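You operate a simulated robot arm through the tools that you are given. There is no shell and no other tool.

Carry out the task below with a simulated robot arm. There is one attempt and no reset: what you move stays moved.

Task
Wrap the slim straight pot in paper on the turntable and carton it.
Fine: swing the roller arm on, wind till paper covers the pot, under three turns, swing the arm off, stand the pot in the deep carton. Set down upright: slim straight pot.

Only the result counts: the job must be done as asked and must still hold three seconds after the hand-in. Knocking over, shifting, dropping, spilling or breaking anything else fails it. A push-on lid holds only when it is set on centred and level and pressed home; a screw cap is set on level and turned clockwise until tight.

Robot
A 6-joint arm with a two-finger gripper, fixed in place. Base frame: the origin is on the floor under the middle of its stand, x ahead of it, y to its left, z up; the work surface is at about z = 0.85. Lengths are in m, angles in rad, forces in N, time in s.
It reaches about 1.572 m from its shoulder. Its first joint turns from -2.897 to 2.897 rad. Payload 2.45 kg.
The tool frame sits at the grasp point between the pads (the TCP): z along the fingers, y along the line on which they close. The tips reach 0.02 m beyond it. The gripper opens to 0.14 m; its body begins 0.168 m behind the TCP.
Orientation is told as [roll, pitch, yaw] about the base's x, y, z axes, in that order, counted from this pose: with the fingers straight down and closing along the base's y, the tool's x points along the base's -x, its y along +y and its z along -z.

Tools
- The arm moves only by the tool send_rows. Its argument "steps" is text: rows parted by semicolons, each of 7 numbers parted by spaces: the shift along the base's x, y, z in m, then the turn, a rotation vector about the base's x, y, z in degrees, then the finger opening in m, from 0 to 0.14. In form: x y z rx ry rz gripper; .... A call has 1 to 20 rows; each row shifts and turns the commanded pose from where the row before left it. A row lasts 0.2 s, in which the tool goes at most 0.05 m and 0.15 rad; a call with a longer step from one row to the next is refused whole, and so is a gripper value outside its range. Where a pose cannot be reached the arm comes as near as it can. A force on the tool above 90 N (or 10 N above the force at the start of the call, whichever is more), or a blocked arm, ends the call early, and 0.2 s more pass. The fingers move at their own pace (about 0.045 m/s each) and stop on an object; they squeeze with about 36 N. The grip force told is the motor's: it shows also when the fingers shut on nothing. Time passes only in rows, and 0.2 s behind the last, so rows that do not move let the fingers close. The reply holds the time, the measured pose of the TCP, the force on the tool along the base axes, the opening and the grip force, in the units named above and with some noise, with the torque about the TCP (base axes, N m) and any sound that the robot's microphone picked up.
- Cameras (640 x 400 px; columns grow to the right, rows downward): "scene" is fixed at [0.051, 0.6498, 1.6289]; the picture's right is [-0.55, -0.83, 0.00], its down [-0.41, 0.27, -0.87] and it looks along [0.73, -0.48, -0.49] (base axes); focal length 339 px, centre (320, 200). "wrist" rides on the gripper at [0.078, 0.011, -0.209] in the tool frame; the picture's right is [-0.14, 0.99, 0.00], its down [-0.92, -0.13, -0.37] and it looks along [-0.37, -0.05, 0.93] (tool axes); focal length 280 px, centre (320, 200). There is no depth. A picture from a camera that has moved, and an enlarged one, comes with that camera's place and axes in the base frame and with its lens.
- capture(camera): a new picture of that camera. The clock stands still meanwhile.
- enlarge(camera, box): a new picture of the part [left, top, right, bottom] of that camera's present view, enlarged. The clock stands still meanwhile.
- finish_job(): hands the job in; it is judged then, once.

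Nothing tells you positions but the pictures and the camera data. Unless the task says otherwise, let go and move clear before handing in.

The tools are called after "Call:" as name(argument=value, ...) on one line, values as JSON. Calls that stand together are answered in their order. send_rows: Moves the arm, as the interface text tells. Its arguments: {"type":"object","properties":{"steps":{"type":"string"}},"required":["steps"]} The other tools are called the same way: capture (camera) takes a picture; enlarge (camera, box) takes an enlarged picture of a part of a camera's view; finish_job () hands the job in.

At the start:

```text
time: 0.0
eef_pos: [0.7086, 0.1131, 1.2892]
tcp_rot: [0.001, 0.001, -0.001]
contact_force: [0.1, 0.4, 0.1]
moment: [-0.01, -0.01, -0.03]
opening: 0.14
finger_force: 0.0
```

scene: 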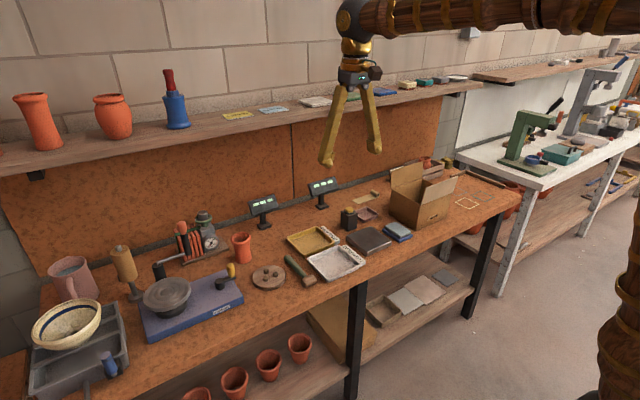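
wrist: 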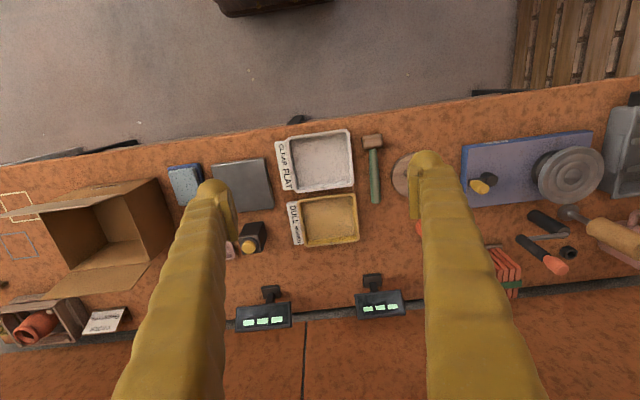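

I see a long bench with a blue plate carrying a turntable, a paper roll on a post, terracotta pots, and a cardboard carton at the far right. I'll enlarge several parts of the views to identify things before moving.

Call:
enlarge(camera="scene", box=[20, 200, 270, 380])

Call:
enlarge(camera="scene", box=[330, 140, 500, 260])

Call:
enlarge(camera="wrist", box=[380, 90, 640, 300])

Call:
enlarge(camera="wrist", box=[0, 130, 220, 350])

Call:
enlarge(camera="scene", box=[140, 180, 300, 300])

```text
2.22 times, centred on (145, 290) of scene
camera zoom: at [0.051, 0.6498, 1.6289], right [-0.55, -0.83, 0.0], down [-0.41, 0.27, -0.87], along [0.73, -0.48, -0.49], focal length 753 px, centre (709, 0)
```

zoom: 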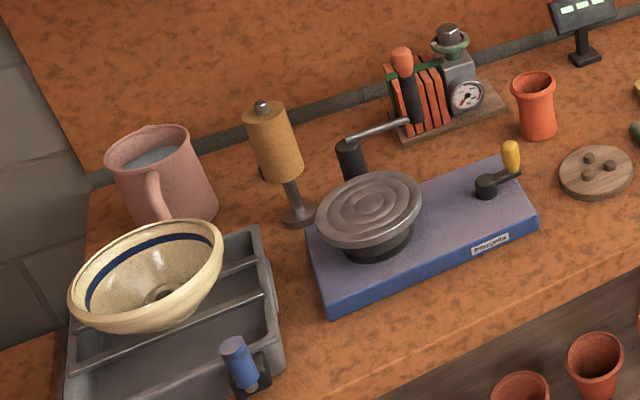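

```text
3.33 times, centred on (415, 200) of scene
camera zoom: at [0.051, 0.6498, 1.6289], right [-0.55, -0.83, 0.0], down [-0.41, 0.27, -0.87], along [0.73, -0.48, -0.49], focal length 1129 px, centre (3, 200)
```

zoom: 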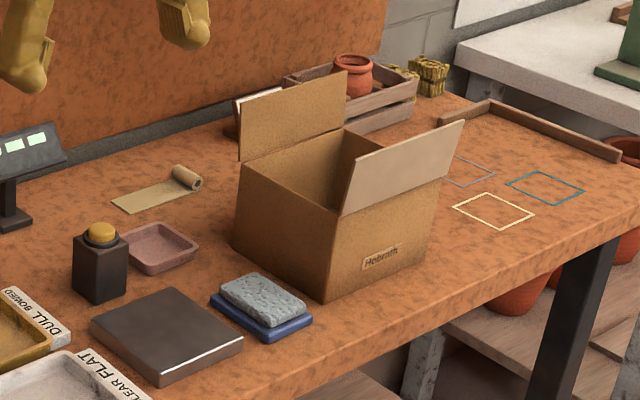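

```text
1.90 times, centred on (510, 195) of wrist
camera zoom: at [0.6296, 0.1241, 1.4964], right [0.14, 0.99, 0.0], down [0.92, -0.13, 0.37], along [0.37, -0.05, -0.93], focal length 534 px, centre (-42, 210)
```

zoom: 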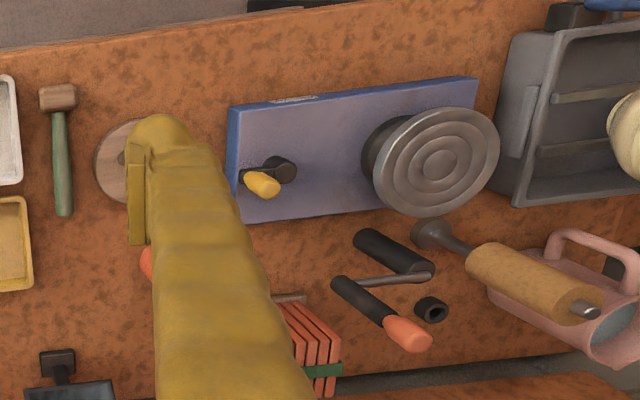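

```text
1.82 times, centred on (110, 240) of wrist
camera zoom: at [0.6296, 0.1241, 1.4964], right [0.14, 0.99, 0.0], down [0.92, -0.13, 0.37], along [0.37, -0.05, -0.93], focal length 510 px, centre (702, 127)
```

zoom: 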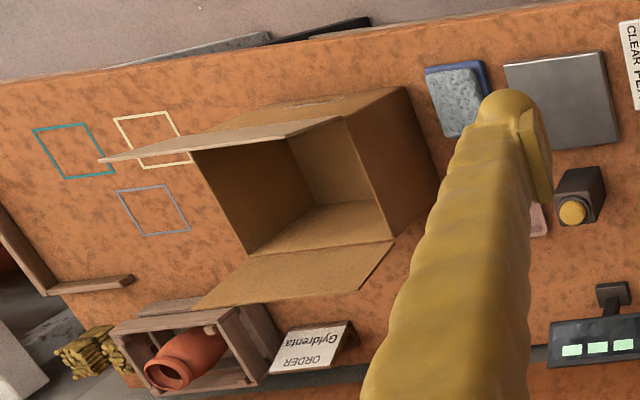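

```text
3.33 times, centred on (220, 240) of scene
camera zoom: at [0.051, 0.6498, 1.6289], right [-0.55, -0.83, 0.0], down [-0.41, 0.27, -0.87], along [0.73, -0.48, -0.49], focal length 1129 px, centre (653, 67)
```

zoom: 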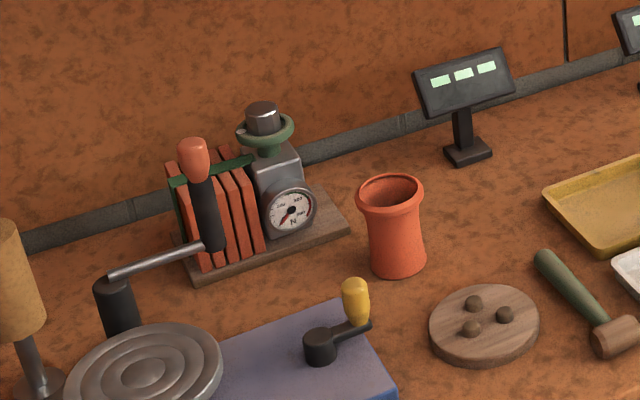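

The bench pot (near x≈1.01, y≈0.34) looks like a slim straight pot; the turntable disc is near (0.87, 0.62, 0.935), and the carton spans about x 0.78–0.95, y −0.31…−0.51. I'll zoom on the other pots, displays and the roller arm to be sure.

Call:
enlarge(camera="scene", box=[0, 60, 210, 190])

Call:
enlarge(camera="scene", box=[220, 160, 360, 250])

Call:
enlarge(camera="scene", box=[140, 200, 260, 340])

Call:
enlarge(camera="scene", box=[390, 140, 470, 230])

Call:
enlarge(camera="scene", box=[90, 220, 180, 310])

```text
3.05 times, centred on (105, 125) of scene
camera zoom: at [0.051, 0.6498, 1.6289], right [-0.55, -0.83, 0.0], down [-0.41, 0.27, -0.87], along [0.73, -0.48, -0.49], focal length 1032 px, centre (975, 429)
```

zoom: 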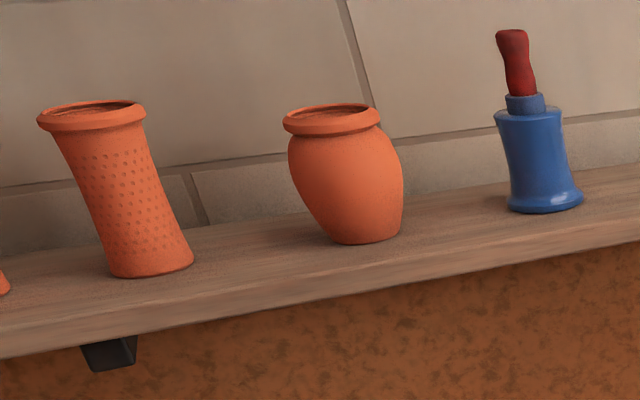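

```text
4.44 times, centred on (290, 205) of scene
camera zoom: at [0.051, 0.6498, 1.6289], right [-0.55, -0.83, 0.0], down [-0.41, 0.27, -0.87], along [0.73, -0.48, -0.49], focal length 1505 px, centre (453, 178)
```

zoom: 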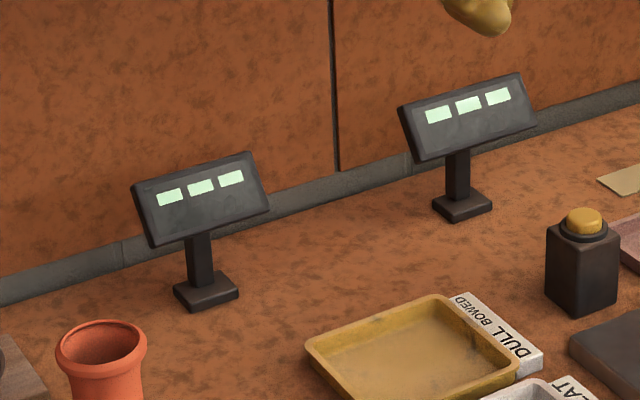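

```text
2.86 times, centred on (200, 270) of scene
camera zoom: at [0.051, 0.6498, 1.6289], right [-0.55, -0.83, 0.0], down [-0.41, 0.27, -0.87], along [0.73, -0.48, -0.49], focal length 968 px, centre (663, 0)
```

zoom: 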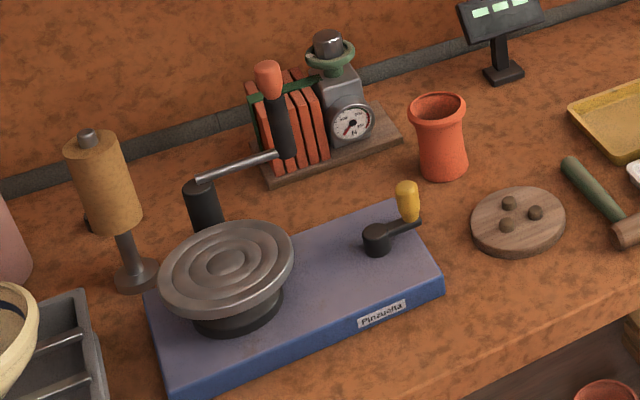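

```text
4.44 times, centred on (430, 185) of scene
camera zoom: at [0.051, 0.6498, 1.6289], right [-0.55, -0.83, 0.0], down [-0.41, 0.27, -0.87], along [0.73, -0.48, -0.49], focal length 1505 px, centre (-169, 267)
```

zoom: 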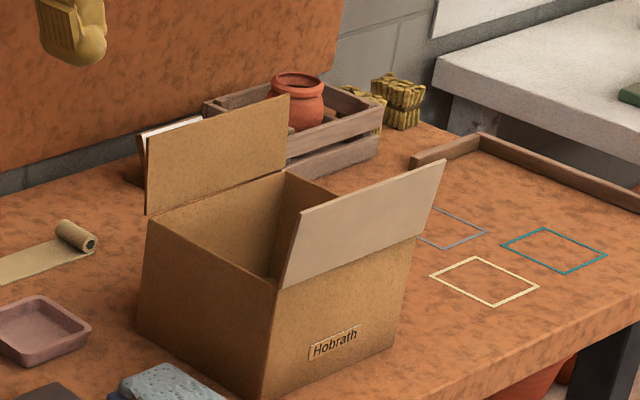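

```text
4.44 times, centred on (135, 265) of scene
camera zoom: at [0.051, 0.6498, 1.6289], right [-0.55, -0.83, 0.0], down [-0.41, 0.27, -0.87], along [0.73, -0.48, -0.49], focal length 1505 px, centre (1142, -89)
```

zoom: 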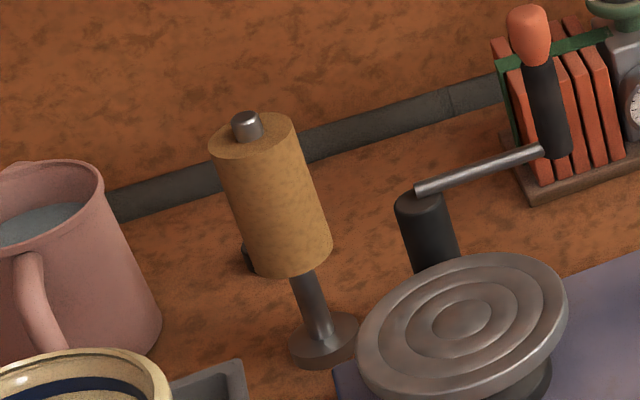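

The slim straight pot on the bench is the only match (the shelf ones are flared, round or blue, the crate one is round). I'll shift the wrist camera left above the pot and crank for a better look.

Call:
send_rows(steps="0 0.046 0 0 0 0 0.14; 0 0.046 0 0 0 0 0.14; 0 0.046 0 0 0 0 0.14; 0 0.046 0 0 0 0 0.14; 0 0.046 0 0 0 0 0.14; 0 0 0 0 0 0 0.14")

Call:
capture(camera="wrist")

Call:
send_rows(steps="0 0.046 0 0 0 0 0.14; 0 0.046 0 0 0 0 0.14; 0 0.046 0 0 0 0 0.14; 0 0.046 0 0 0 0 0.14; 0 0.046 0 0 0 0 0.14; 0 0 0 0 0 0 0.14")

Call:
capture(camera="wrist")

```text
time: 1.4
eef_pos: [0.7066, 0.3435, 1.2854]
tcp_rot: [0.0, -0.001, 0.0]
contact_force: [-1.0, 0.5, 0.1]
moment: [0.01, -0.01, 0.0]
opening: 0.1399
finger_force: 0.1
```

```text
taken
camera wrist: at [0.6281, 0.3542, 1.4944], right [0.14, 0.99, 0.0], down [0.92, -0.13, 0.37], along [0.36, -0.05, -0.93], focal length 280 px, centre (320, 200)
```

wrist: 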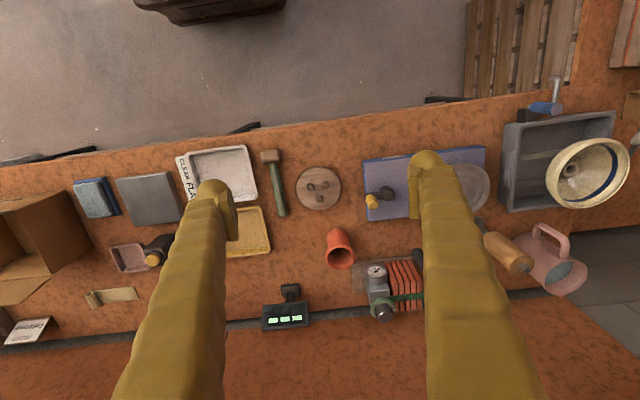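

```text
time: 2.8
eef_pos: [0.7091, 0.5739, 1.288]
tcp_rot: [-0.001, -0.001, 0.001]
contact_force: [-0.1, 0.1, 0.1]
moment: [0.0, -0.02, -0.01]
opening: 0.14
finger_force: 0.0
```

```text
taken
camera wrist: at [0.6303, 0.5849, 1.4973], right [0.14, 0.99, 0.0], down [0.92, -0.13, 0.37], along [0.37, -0.05, -0.93], focal length 280 px, centre (320, 200)
```

wrist: 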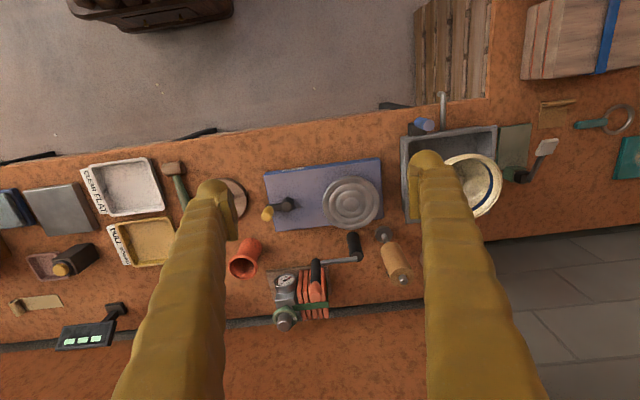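

Call:
enlarge(camera="wrist", box=[220, 140, 430, 300])

Call:
enlarge(camera="scene", box=[60, 200, 290, 345])

```text
2.50 times, centred on (325, 220) of wrist
camera zoom: at [0.6303, 0.5849, 1.4973], right [0.14, 0.99, 0.0], down [0.92, -0.13, 0.37], along [0.37, -0.05, -0.93], focal length 701 px, centre (308, 150)
```

zoom: 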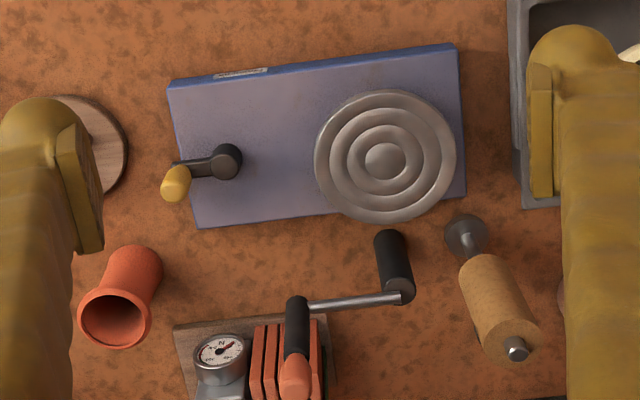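

```text
2.76 times, centred on (175, 272) of scene
camera zoom: at [0.051, 0.6498, 1.6289], right [-0.55, -0.83, 0.0], down [-0.41, 0.27, -0.87], along [0.73, -0.48, -0.49], focal length 934 px, centre (720, 0)
```

zoom: 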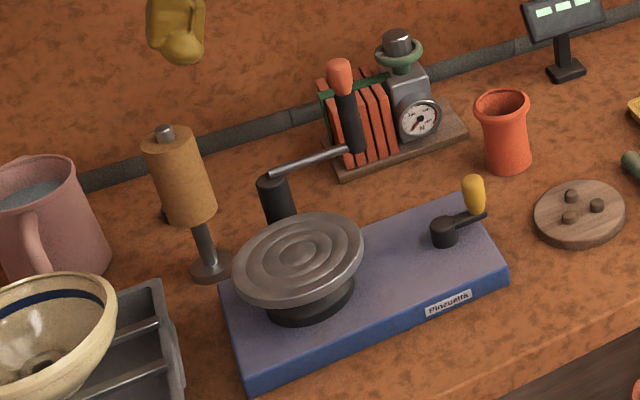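

The triangulated positions are: disc centre (0.871, 0.619, 0.939), crank hub (0.864, 0.479) with its knob at (0.865, 0.437, up to 0.96), pot near (0.99, 0.353) about 0.105 tall, roller-arm pivot (1.0, 0.619) with the roller now at (0.997, 0.525). Next I move above the pot for a close look.

Call:
send_rows(steps="0.0325 -0.0275 -0.011 0 0 0 0.14; 0.0325 -0.0275 -0.011 0 0 0 0.14; 0.0325 -0.0275 -0.011 0 0 0 0.14; 0.0325 -0.0275 -0.011 0 0 0 0.14; 0.0325 -0.0275 -0.011 0 0 0 0.14; 0.0325 -0.0275 -0.011 0 0 0 0.14; 0.0325 -0.0275 -0.011 0 0 0 0.14; 0.0325 -0.0275 -0.011 0 0 0 0.14; 0 0 0 0 0 0 0.14")

Call:
capture(camera="wrist")

Call:
capture(camera="scene")

```text
time: 4.8
eef_pos: [0.968, 0.3542, 1.1985]
tcp_rot: [0.0, 0.0, 0.0]
contact_force: [-0.2, 0.5, -0.6]
moment: [-0.01, -0.03, 0.0]
opening: 0.1401
finger_force: 0.0
```

```text
taken
camera wrist: at [0.8898, 0.3642, 1.4078], right [0.14, 0.99, 0.0], down [0.92, -0.13, 0.37], along [0.36, -0.05, -0.93], focal length 280 px, centre (320, 200)
```

wrist: 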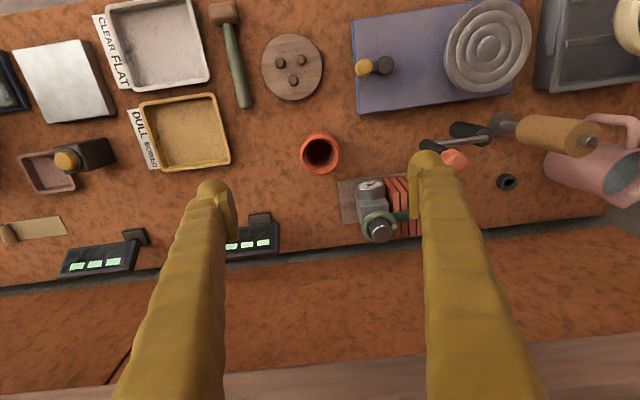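

```text
taken
```

scene: 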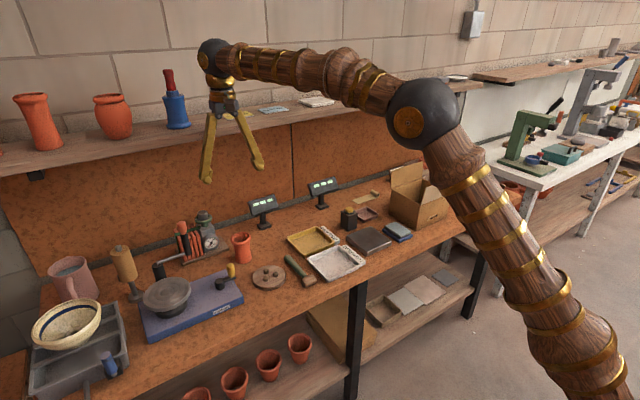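

Call:
enlarge(camera="wrist", box=[260, 110, 380, 190])

Call:
enlarge(camera="scene", box=[210, 220, 270, 270])

Call:
enlarge(camera="scene", box=[150, 30, 300, 200])

```text
5.00 times, centred on (320, 150) of wrist
camera zoom: at [0.8898, 0.3642, 1.4078], right [0.14, 0.99, 0.0], down [0.92, -0.13, 0.37], along [0.36, -0.05, -0.93], focal length 1402 px, centre (320, 450)
```

zoom: 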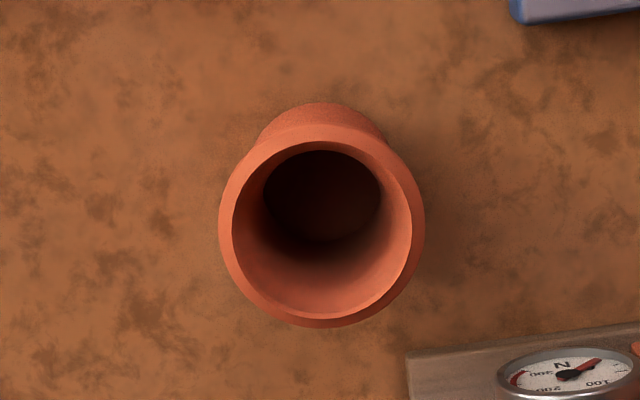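

```text
8.00 times, centred on (240, 245) of scene
camera zoom: at [0.051, 0.6498, 1.6289], right [-0.55, -0.83, 0.0], down [-0.41, 0.27, -0.87], along [0.73, -0.48, -0.49], focal length 2709 px, centre (960, -160)
```

zoom: 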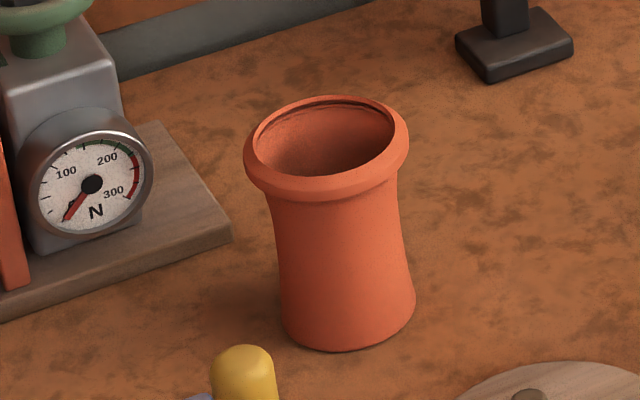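

```text
2.35 times, centred on (225, 115) of scene
camera zoom: at [0.051, 0.6498, 1.6289], right [-0.55, -0.83, 0.0], down [-0.41, 0.27, -0.87], along [0.73, -0.48, -0.49], focal length 797 px, centre (544, 400)
```

zoom: 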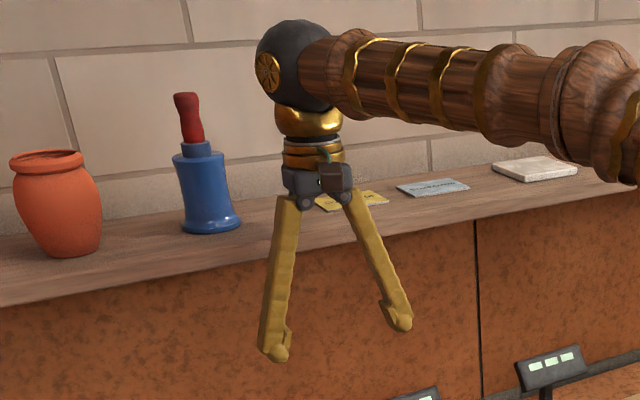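

The pot's rim centre is at about (0.991, 0.351) with its top at about z 0.952. It is about 0.067 wide at the rim and 0.056 at the body. I align over it and descend with the fingers open.

Call:
send_rows(steps="0.023 -0.003 -0.02 0 0 0 0.14; 0 0 -0.042 0 0 0 0.14; 0 0 -0.042 0 0 0 0.14; 0 0 -0.042 0 0 0 0.14; 0 0 -0.042 0 0 0 0.14; 0 0 -0.03 0 0 0 0.14; 0 0 0 0 0 0 0.14")

Call:
capture(camera="wrist")

Call:
enlarge(camera="scene", box=[180, 150, 320, 290])

```text
time: 5.5
eef_pos: [0.9934, 0.3526, 1.1329]
tcp_rot: [0.006, -0.021, 0.002]
contact_force: [0.2, -0.2, 5.7]
moment: [-0.03, -0.09, -0.02]
opening: 0.1401
finger_force: 0.0
stopped in row 3: the force on the tool passed its limit at 130 N (the readings are from after the stop); the commanded pose is now the measured one
```

```text
taken
camera wrist: at [0.9099, 0.3617, 1.3405], right [0.14, 0.99, 0.01], down [0.91, -0.13, 0.39], along [0.39, -0.04, -0.92], focal length 280 px, centre (320, 200)
```

wrist: 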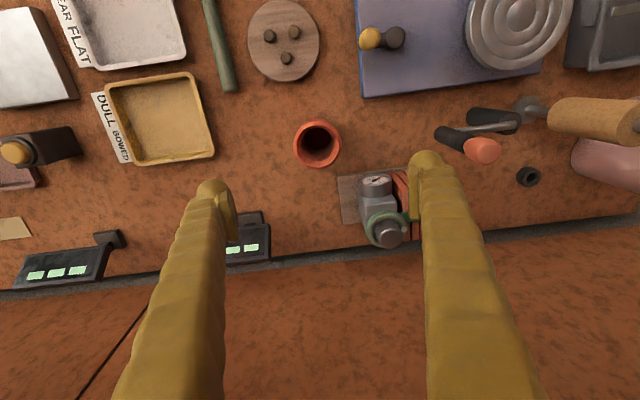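

```text
2.86 times, centred on (250, 220) of scene
camera zoom: at [0.051, 0.6498, 1.6289], right [-0.55, -0.83, 0.0], down [-0.41, 0.27, -0.87], along [0.73, -0.48, -0.49], focal length 968 px, centre (520, 143)
```

zoom: 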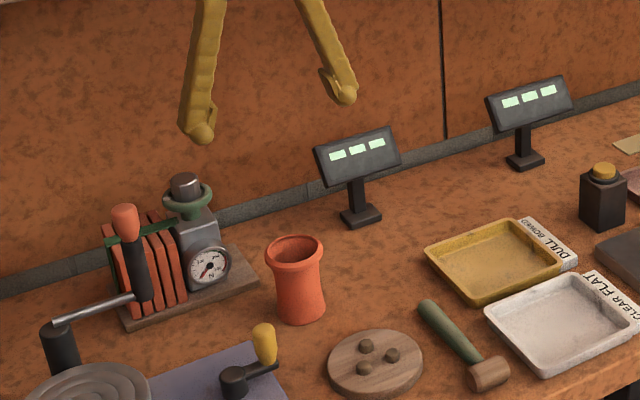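

Something stopped the descent at z≈1.13 with nothing near the fingers, so the gripper body, wrist or forearm probably touched the shelf. I'll look before moving further.

Call:
capture(camera="scene")

Call:
enlarge(camera="scene", box=[150, 30, 330, 170])

```text
taken
```

scene: 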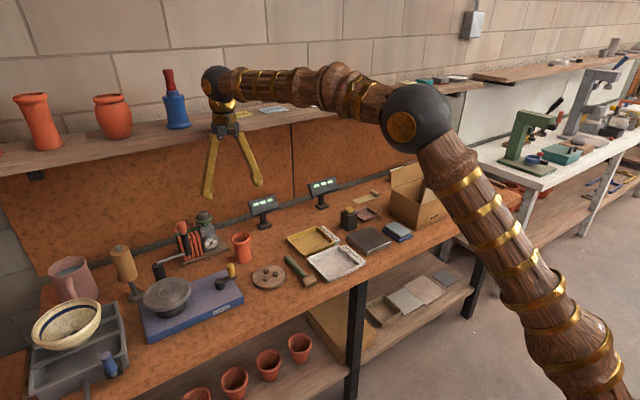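

```text
2.86 times, centred on (240, 100) of scene
camera zoom: at [0.051, 0.6498, 1.6289], right [-0.55, -0.83, 0.0], down [-0.41, 0.27, -0.87], along [0.73, -0.48, -0.49], focal length 968 px, centre (549, 486)
```

zoom: 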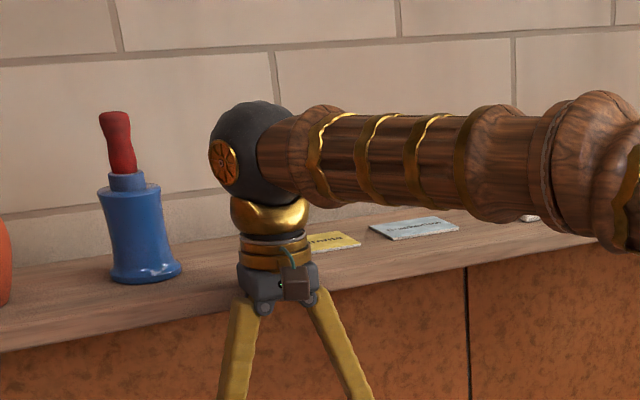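

The shelf's front lower edge works out at about (x 1.03, z 1.30), so the palm hit it. Nothing was moved. I'll back off toward the robot, tilt the gripper about 25° with the fingers pointing forward and down, and approach the pot from under the shelf.

Call:
send_rows(steps="-0.04 0 0 0 0 0 0.14; -0.03 0 0 0 -5.0 0 0.14; -0.016 0 -0.01 0 -6.25 0 0.14; 0 0 -0.017 0 -6.25 0 0.14; 0 -0.0016 -0.017 0 -6.25 0 0.14; 0 0 0 0 0 0 0.14")

Call:
capture(camera="wrist")

Call:
capture(camera="scene")

```text
time: 6.9
eef_pos: [0.9074, 0.3523, 1.0887]
tcp_rot: [0.005, -0.437, 0.001]
contact_force: [0.2, -0.3, 0.9]
moment: [0.03, 0.02, 0.0]
opening: 0.1402
finger_force: 0.0
```

```text
taken
camera wrist: at [0.7479, 0.3601, 1.2449], right [0.12, 0.99, 0.06], down [0.68, -0.13, 0.72], along [0.72, -0.04, -0.69], focal length 280 px, centre (320, 200)
```

wrist: 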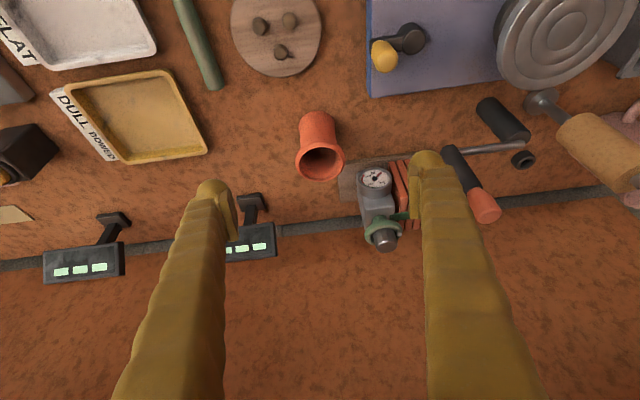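

```text
taken
```

scene: 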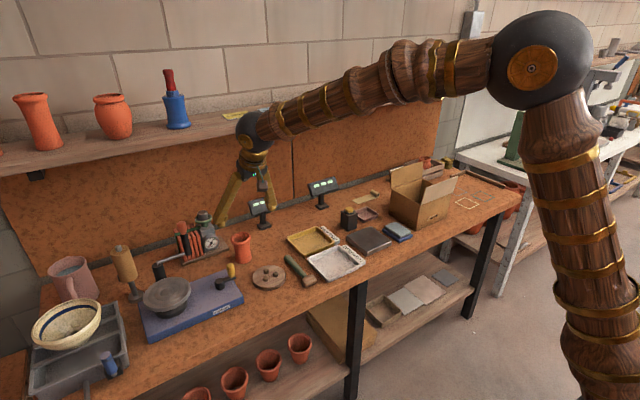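

Call:
enlarge(camera="wrist", box=[270, 100, 370, 190])

```text
4.44 times, centred on (320, 145) of wrist
camera zoom: at [0.7479, 0.3601, 1.2449], right [0.12, 0.99, 0.06], down [0.68, -0.13, 0.72], along [0.72, -0.04, -0.69], focal length 1246 px, centre (320, 444)
```

zoom: 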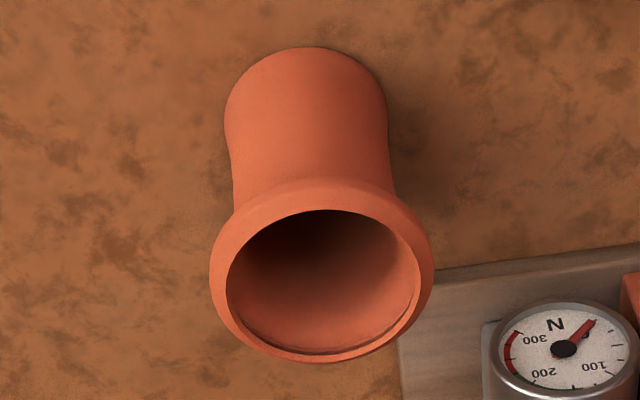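

The view is clear: the pot sits between the fingers, centred at about (0.989, 0.351). I'll go in along the tilted tool axis with a moderately narrowed opening.

Call:
send_rows(steps="0.0163 -0.0003 -0.0363 0 0 0 0.115; 0.0163 -0.0003 -0.0363 0 0 0 0.115; 0.0163 -0.0003 -0.0363 0 0 0 0.115; 0.0163 -0.0003 -0.0363 0 0 0 0.115; 0 0 0 0 0 0 0.115")

Call:
capture(camera="wrist")

Call:
enlarge(camera="scene", box=[180, 150, 320, 290])

```text
time: 8.1
eef_pos: [0.9752, 0.348, 0.9431]
tcp_rot: [0.005, -0.434, 0.002]
contact_force: [0.1, 0.5, -0.3]
moment: [0.03, -0.02, 0.01]
opening: 0.115
finger_force: 0.0
```

```text
taken
camera wrist: at [0.8147, 0.3577, 1.099], right [0.12, 0.99, 0.06], down [0.68, -0.13, 0.72], along [0.72, -0.04, -0.69], focal length 280 px, centre (320, 200)
```

wrist: 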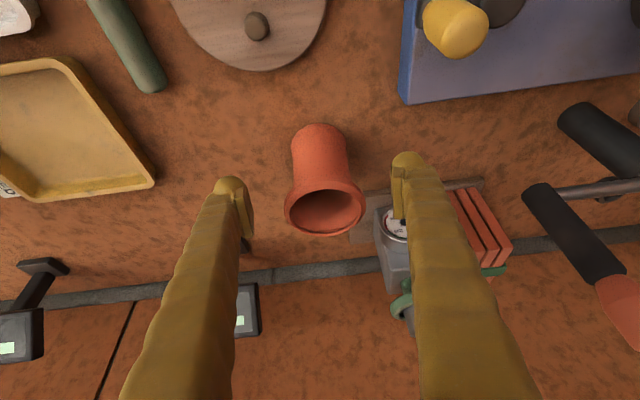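

```text
2.86 times, centred on (250, 220) of scene
camera zoom: at [0.051, 0.6498, 1.6289], right [-0.55, -0.83, 0.0], down [-0.41, 0.27, -0.87], along [0.73, -0.48, -0.49], focal length 968 px, centre (520, 143)
```

zoom: 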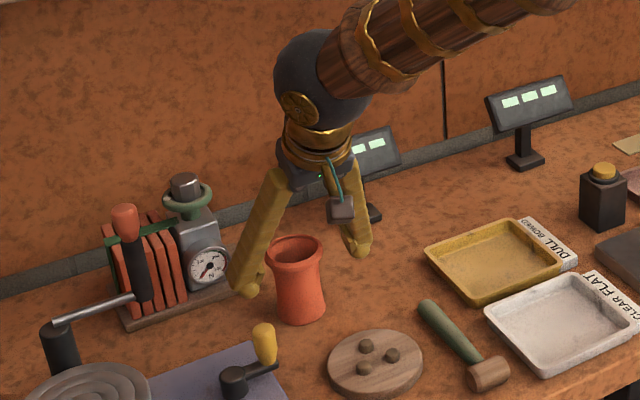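

Alignment is good, with the pot centred between the fingers. I go down the last bit and close on the body.

Call:
send_rows(steps="0.007 0.001 -0.018 0 0 0 0.115; 0.007 0.001 -0.018 0 0 0 0.115; 0 0 0 0 0 0 0.115")

Call:
capture(camera="wrist")

Call:
enlarge(camera="scene", box=[200, 200, 290, 270])

```text
time: 8.9
eef_pos: [0.9879, 0.3497, 0.9066]
tcp_rot: [0.004, -0.435, 0.002]
contact_force: [0.0, -0.9, 0.5]
moment: [-0.03, 0.0, -0.01]
opening: 0.1149
finger_force: 0.1
```

```text
taken
camera wrist: at [0.8278, 0.359, 1.0633], right [0.12, 0.99, 0.06], down [0.68, -0.13, 0.72], along [0.72, -0.04, -0.69], focal length 280 px, centre (320, 200)
```

wrist: 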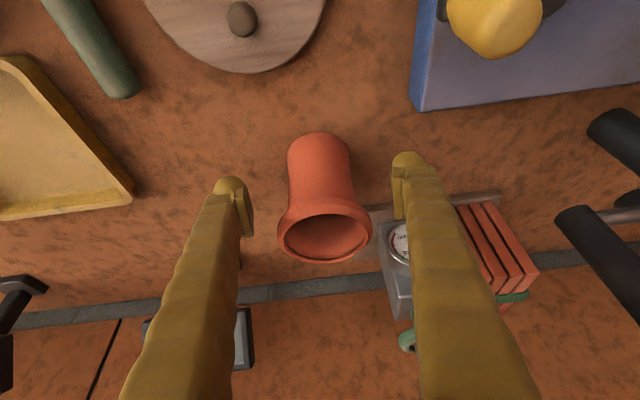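

```text
5.71 times, centred on (245, 235) of scene
camera zoom: at [0.051, 0.6498, 1.6289], right [-0.55, -0.83, 0.0], down [-0.41, 0.27, -0.87], along [0.73, -0.48, -0.49], focal length 1935 px, centre (749, 0)
```

zoom: 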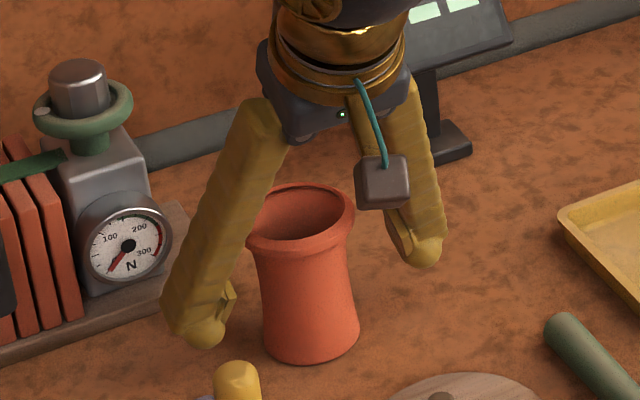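

Call:
send_rows(steps="0 0 0 0 0 0 0.03; 0 0 0 0 0 0 0.03; 0 0 0 0 0 0 0.03; 0 0 0 0 0 0 0.03; 0 0 0 0 0 0 0.03; 0 0 0 0 0 0 0.03")

Call:
capture(camera="wrist")

Call:
enlarge(camera="scene", box=[200, 200, 290, 270])

```text
time: 10.3
eef_pos: [0.9869, 0.3509, 0.9073]
tcp_rot: [0.006, -0.436, 0.003]
contact_force: [0.1, -0.2, 0.2]
moment: [-0.03, 0.01, 0.04]
opening: 0.0618
finger_force: 0.0
```

```text
taken
camera wrist: at [0.8278, 0.359, 1.0636], right [0.12, 0.99, 0.06], down [0.68, -0.13, 0.72], along [0.72, -0.04, -0.69], focal length 280 px, centre (320, 200)
```

wrist: 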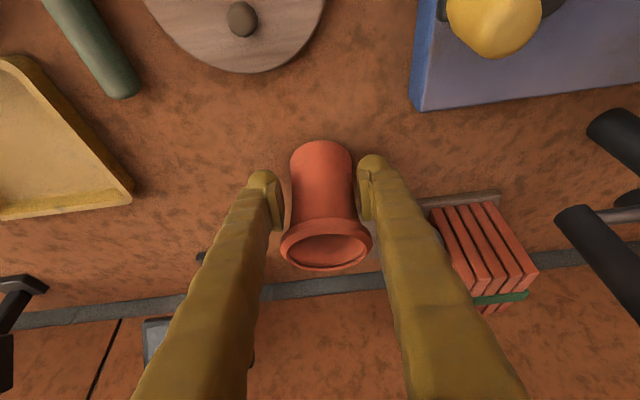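

```text
5.71 times, centred on (245, 235) of scene
camera zoom: at [0.051, 0.6498, 1.6289], right [-0.55, -0.83, 0.0], down [-0.41, 0.27, -0.87], along [0.73, -0.48, -0.49], focal length 1935 px, centre (749, 0)
```

zoom: 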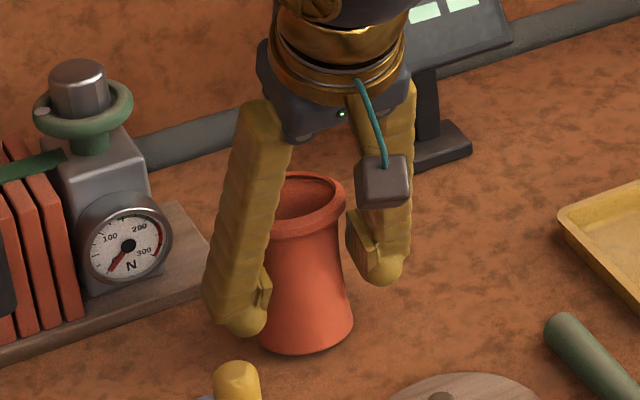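

Call:
send_rows(steps="0 0 0 0 0 0 0.03; 0 0 0 0 0 0 0.03")

Call:
enlarge(camera="wrist", box=[220, 120, 420, 290])

```text
time: 10.9
eef_pos: [0.9877, 0.3498, 0.9071]
tcp_rot: [0.004, -0.434, 0.0]
contact_force: [0.2, 0.1, 1.1]
moment: [0.03, 0.04, 0.02]
opening: 0.0517
finger_force: 36.4
```

```text
2.35 times, centred on (320, 205) of wrist
camera zoom: at [0.8278, 0.359, 1.0634], right [0.12, 0.99, 0.06], down [0.68, -0.13, 0.72], along [0.72, -0.04, -0.69], focal length 660 px, centre (320, 188)
```

zoom: 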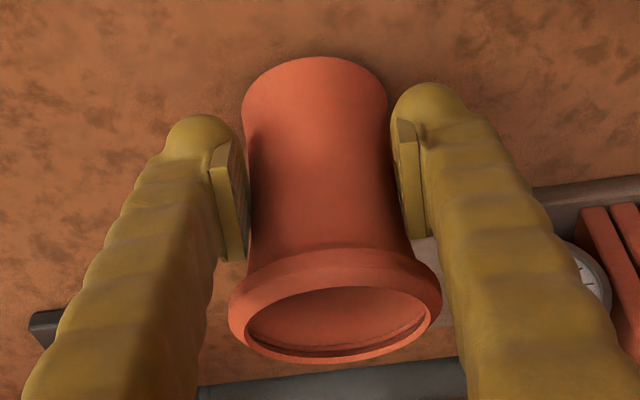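

The grip closed at 0.052 m, narrower than the body, and the pot slid forward a little, so the pads sit slightly behind its axis. I'll reopen, move forward about 1.5 cm and re-grip on the diameter.

Call:
send_rows(steps="0 0 0 0 0 0 0.09; 0 0 0 0 0 0 0.09; 0 0 0 0 0 0 0.09; 0 0 0 0 0 0 0.09")

Call:
enlarge(camera="wrist", box=[220, 120, 420, 290])

Call:
enlarge(camera="scene", box=[200, 200, 290, 270])

```text
time: 11.9
eef_pos: [0.9876, 0.351, 0.9078]
tcp_rot: [0.006, -0.436, 0.001]
contact_force: [0.6, 0.4, -0.5]
moment: [0.01, 0.01, 0.0]
opening: 0.0899
finger_force: 0.1
```

```text
2.35 times, centred on (320, 205) of wrist
camera zoom: at [0.8278, 0.359, 1.0635], right [0.12, 0.99, 0.06], down [0.68, -0.13, 0.72], along [0.72, -0.04, -0.69], focal length 660 px, centre (320, 188)
```

zoom: 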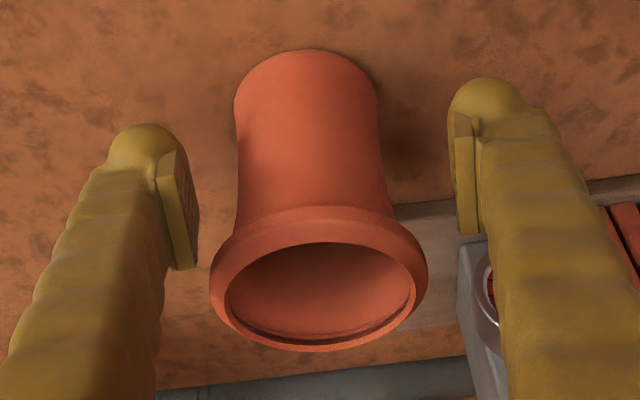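

```text
5.71 times, centred on (245, 235) of scene
camera zoom: at [0.051, 0.6498, 1.6289], right [-0.55, -0.83, 0.0], down [-0.41, 0.27, -0.87], along [0.73, -0.48, -0.49], focal length 1935 px, centre (749, 0)
```

zoom: 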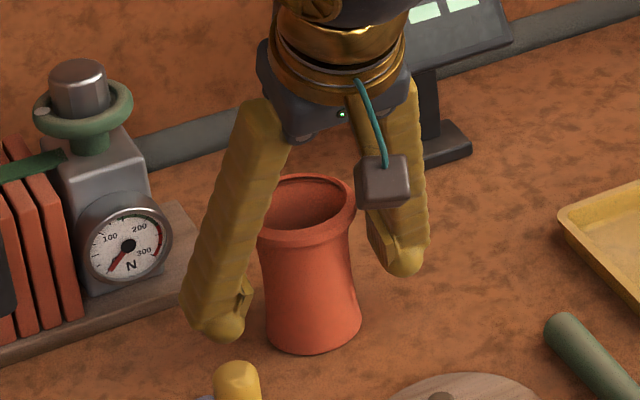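

The pot stands upright again, now about 1 cm ahead of the TCP. I move forward 1.1 cm and re-close.

Call:
send_rows(steps="0.0115 0 0.004 0 0 0 0.09; 0 0 0 0 0 0 0.09; 0 0 0 0 0 0 0.03; 0 0 0 0 0 0 0.03; 0 0 0 0 0 0 0.03; 0 0 0 0 0 0 0.03; 0 0 0 0 0 0 0.03; 0 0 0 0 0 0 0.03")

Call:
enlarge(camera="wrist", box=[220, 120, 420, 290])

Call:
enlarge(camera="scene", box=[200, 200, 290, 270])

```text
time: 13.7
eef_pos: [0.9973, 0.3509, 0.9115]
tcp_rot: [0.005, -0.433, 0.001]
contact_force: [0.4, 0.4, 3.3]
moment: [0.16, -0.04, 0.02]
opening: 0.0708
finger_force: 36.2
```

```text
2.35 times, centred on (320, 205) of wrist
camera zoom: at [0.8388, 0.3599, 1.0677], right [0.12, 0.99, 0.06], down [0.68, -0.13, 0.72], along [0.72, -0.04, -0.69], focal length 660 px, centre (320, 188)
```

zoom: 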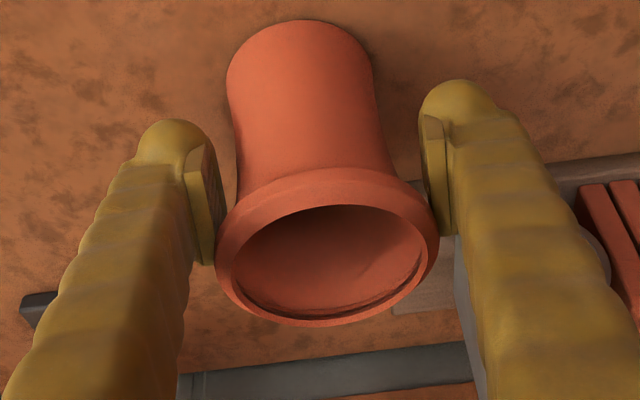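

```text
5.71 times, centred on (245, 235) of scene
camera zoom: at [0.051, 0.6498, 1.6289], right [-0.55, -0.83, 0.0], down [-0.41, 0.27, -0.87], along [0.73, -0.48, -0.49], focal length 1935 px, centre (749, 0)
```

zoom: 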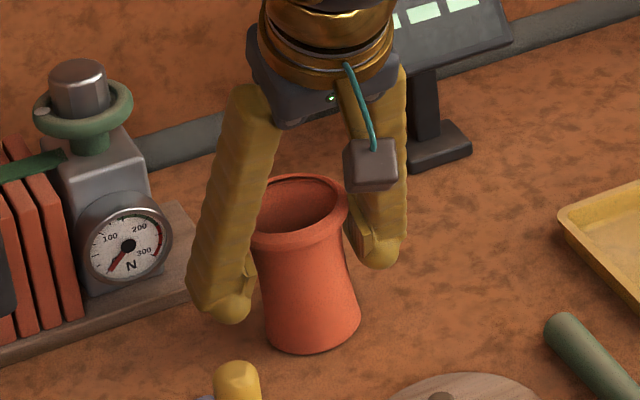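

The pads' upper edges caught the rim this time, leaving the pot a bit skewed. I'll release, reduce the tilt to about 12° and go lower, so the pads lie on the body well under the rim.

Call:
send_rows(steps="0 0 0 0 0 0 0.1; 0 0 0 0 0 0 0.1; 0 0 0 0 0 0 0.1; 0 0 0 0 0 0 0.1")

Call:
enlarge(camera="wrist", box=[220, 120, 420, 290])

Call:
enlarge(camera="scene", box=[200, 200, 290, 270])

```text
time: 14.7
eef_pos: [0.998, 0.3504, 0.9105]
tcp_rot: [0.005, -0.436, 0.0]
contact_force: [0.2, -0.4, -0.8]
moment: [-0.05, -0.05, 0.02]
opening: 0.0999
finger_force: 0.0
```

```text
2.35 times, centred on (320, 205) of wrist
camera zoom: at [0.8388, 0.3599, 1.0675], right [0.12, 0.99, 0.06], down [0.68, -0.13, 0.72], along [0.72, -0.04, -0.69], focal length 660 px, centre (320, 188)
```

zoom: 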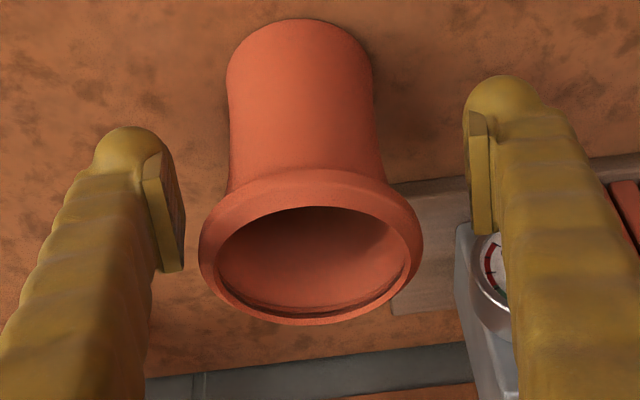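

```text
5.71 times, centred on (245, 235) of scene
camera zoom: at [0.051, 0.6498, 1.6289], right [-0.55, -0.83, 0.0], down [-0.41, 0.27, -0.87], along [0.73, -0.48, -0.49], focal length 1935 px, centre (749, 0)
```

zoom: 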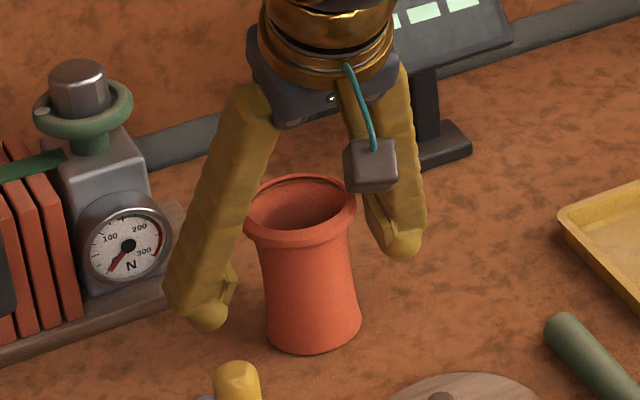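

Call:
send_rows(steps="0 -0.002 -0.005 0 6.5 0 0.1; 0 -0.001 -0.005 0 6.5 0 0.1; 0 0 -0.006 0 0 0 0.1; 0 0 0 0 0 0 0.1")

Call:
capture(camera="wrist")

Call:
enlarge(camera="scene", box=[180, 140, 310, 270])

```text
time: 15.7
eef_pos: [0.997, 0.3488, 0.8951]
tcp_rot: [0.005, -0.207, 0.002]
contact_force: [0.2, 1.0, 0.4]
moment: [0.02, 0.0, 0.0]
opening: 0.1
finger_force: 0.1
```

```text
taken
camera wrist: at [0.8771, 0.357, 1.0835], right [0.13, 0.99, 0.03], down [0.83, -0.13, 0.55], along [0.55, -0.04, -0.83], focal length 280 px, centre (320, 200)
```

wrist: 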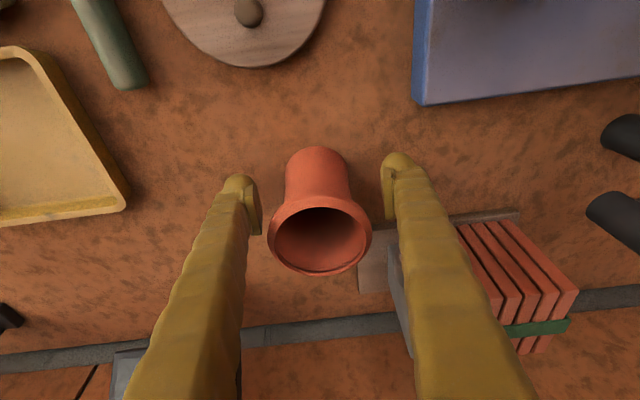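

```text
3.08 times, centred on (245, 205) of scene
camera zoom: at [0.051, 0.6498, 1.6289], right [-0.55, -0.83, 0.0], down [-0.41, 0.27, -0.87], along [0.73, -0.48, -0.49], focal length 1042 px, centre (551, 185)
```

zoom: 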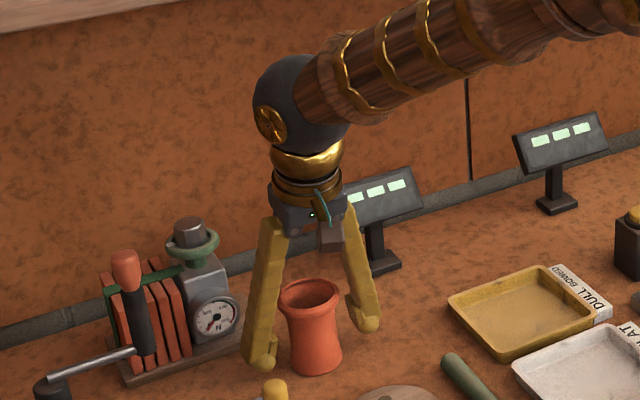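

Call:
send_rows(steps="0.004 -0.001 0 0 0 0 0.1; 0 0 0 0 0 0 0.03; 0 0 0 0 0 0 0.03; 0 0 0 0 0 0 0.03; 0 0 0 0 0 0 0.03; 0 0 0 0 0 0 0.03; 0 0 0 0 0 0 0.03; 0 0 0 0 0 0 0.03")

Call:
enlarge(camera="wrist", box=[220, 120, 420, 290])

Call:
enlarge(camera="scene", box=[200, 200, 290, 270])

```text
time: 17.5
eef_pos: [1.0005, 0.3483, 0.8949]
tcp_rot: [0.005, -0.207, 0.001]
contact_force: [0.6, -1.0, 1.4]
moment: [0.01, -0.04, 0.0]
opening: 0.0594
finger_force: 35.6
```

```text
2.35 times, centred on (320, 205) of wrist
camera zoom: at [0.8812, 0.3563, 1.0832], right [0.13, 0.99, 0.03], down [0.83, -0.13, 0.55], along [0.55, -0.04, -0.83], focal length 660 px, centre (320, 188)
```

zoom: 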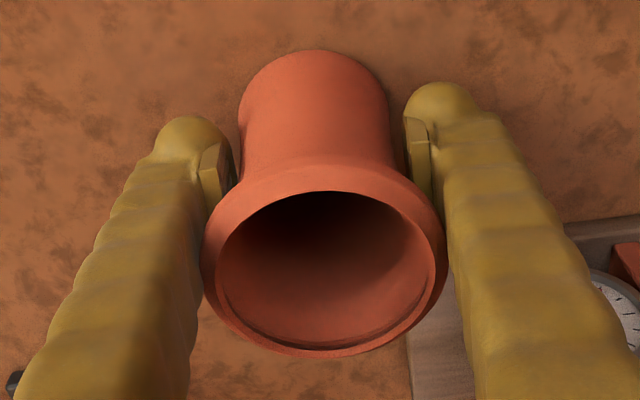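

```text
5.71 times, centred on (245, 235) of scene
camera zoom: at [0.051, 0.6498, 1.6289], right [-0.55, -0.83, 0.0], down [-0.41, 0.27, -0.87], along [0.73, -0.48, -0.49], focal length 1935 px, centre (749, 0)
```

zoom: 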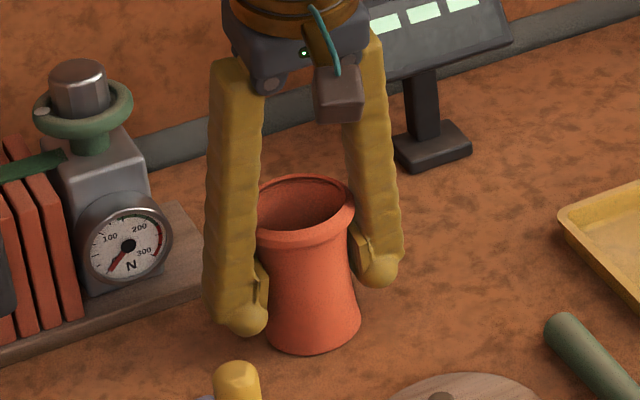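

The grip is now solid (0.059 m, 36 N) and the pot is upright. I lift slightly and pull back toward the robot to get clear of the shelf.

Call:
send_rows(steps="0 0 0.015 0 0 0 0.03; 0 0 0.02 0 0 0 0.03; -0.015 0 0.025 0 0 0 0.03; -0.025 0 0.03 0 0 0 0.03; -0.03 0 0.03 0 0 0 0.03; -0.03 0 0.03 0 0 0 0.03; 0 0 0 0 0 0 0.03")

Call:
capture(camera="wrist")

Call:
enlarge(camera="scene", box=[140, 120, 310, 290])

```text
time: 19.1
eef_pos: [0.899, 0.3483, 1.047]
tcp_rot: [0.007, -0.208, 0.003]
contact_force: [0.3, 0.6, -1.5]
moment: [0.01, -0.01, 0.01]
opening: 0.0589
finger_force: 36.0
```

```text
taken
camera wrist: at [0.7798, 0.3573, 1.2352], right [0.13, 0.99, 0.03], down [0.83, -0.13, 0.55], along [0.55, -0.04, -0.83], focal length 280 px, centre (320, 200)
```

wrist: 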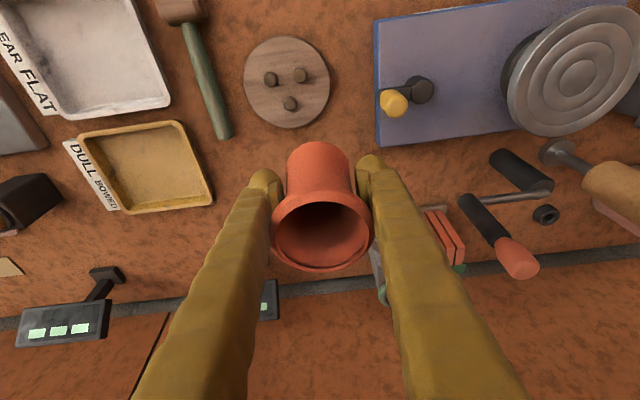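

```text
2.35 times, centred on (225, 205) of scene
camera zoom: at [0.051, 0.6498, 1.6289], right [-0.55, -0.83, 0.0], down [-0.41, 0.27, -0.87], along [0.73, -0.48, -0.49], focal length 797 px, centre (544, 188)
```

zoom: 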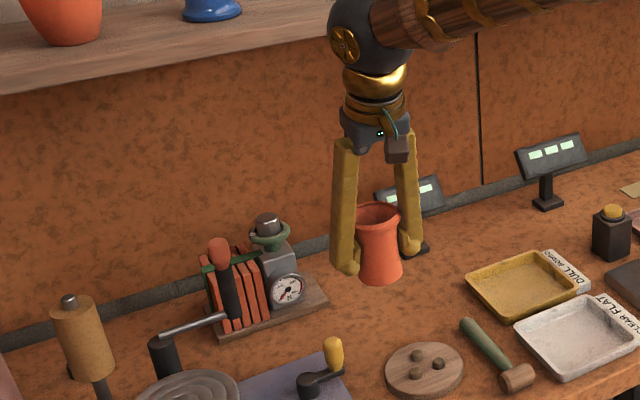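

The pot is held and clear. I'll check that it hangs upright before carrying it over to the turntable.

Call:
enlarge(camera="scene", box=[210, 170, 290, 250])

Call:
enlarge(camera="wrist", box=[220, 120, 420, 290])

```text
5.00 times, centred on (250, 210) of scene
camera zoom: at [0.051, 0.6498, 1.6289], right [-0.55, -0.83, 0.0], down [-0.41, 0.27, -0.87], along [0.73, -0.48, -0.49], focal length 1693 px, centre (670, 150)
```

zoom: 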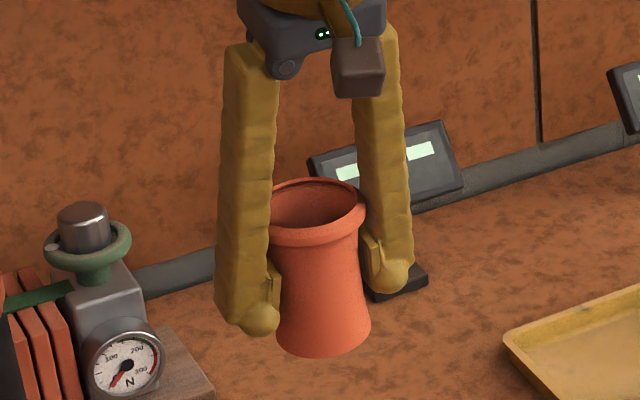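

```text
2.35 times, centred on (320, 205) of wrist
camera zoom: at [0.7798, 0.3573, 1.2352], right [0.13, 0.99, 0.03], down [0.83, -0.13, 0.55], along [0.55, -0.04, -0.83], focal length 660 px, centre (320, 188)
```

zoom: 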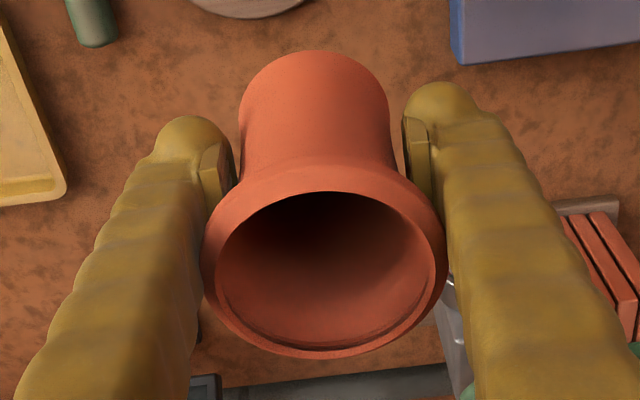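

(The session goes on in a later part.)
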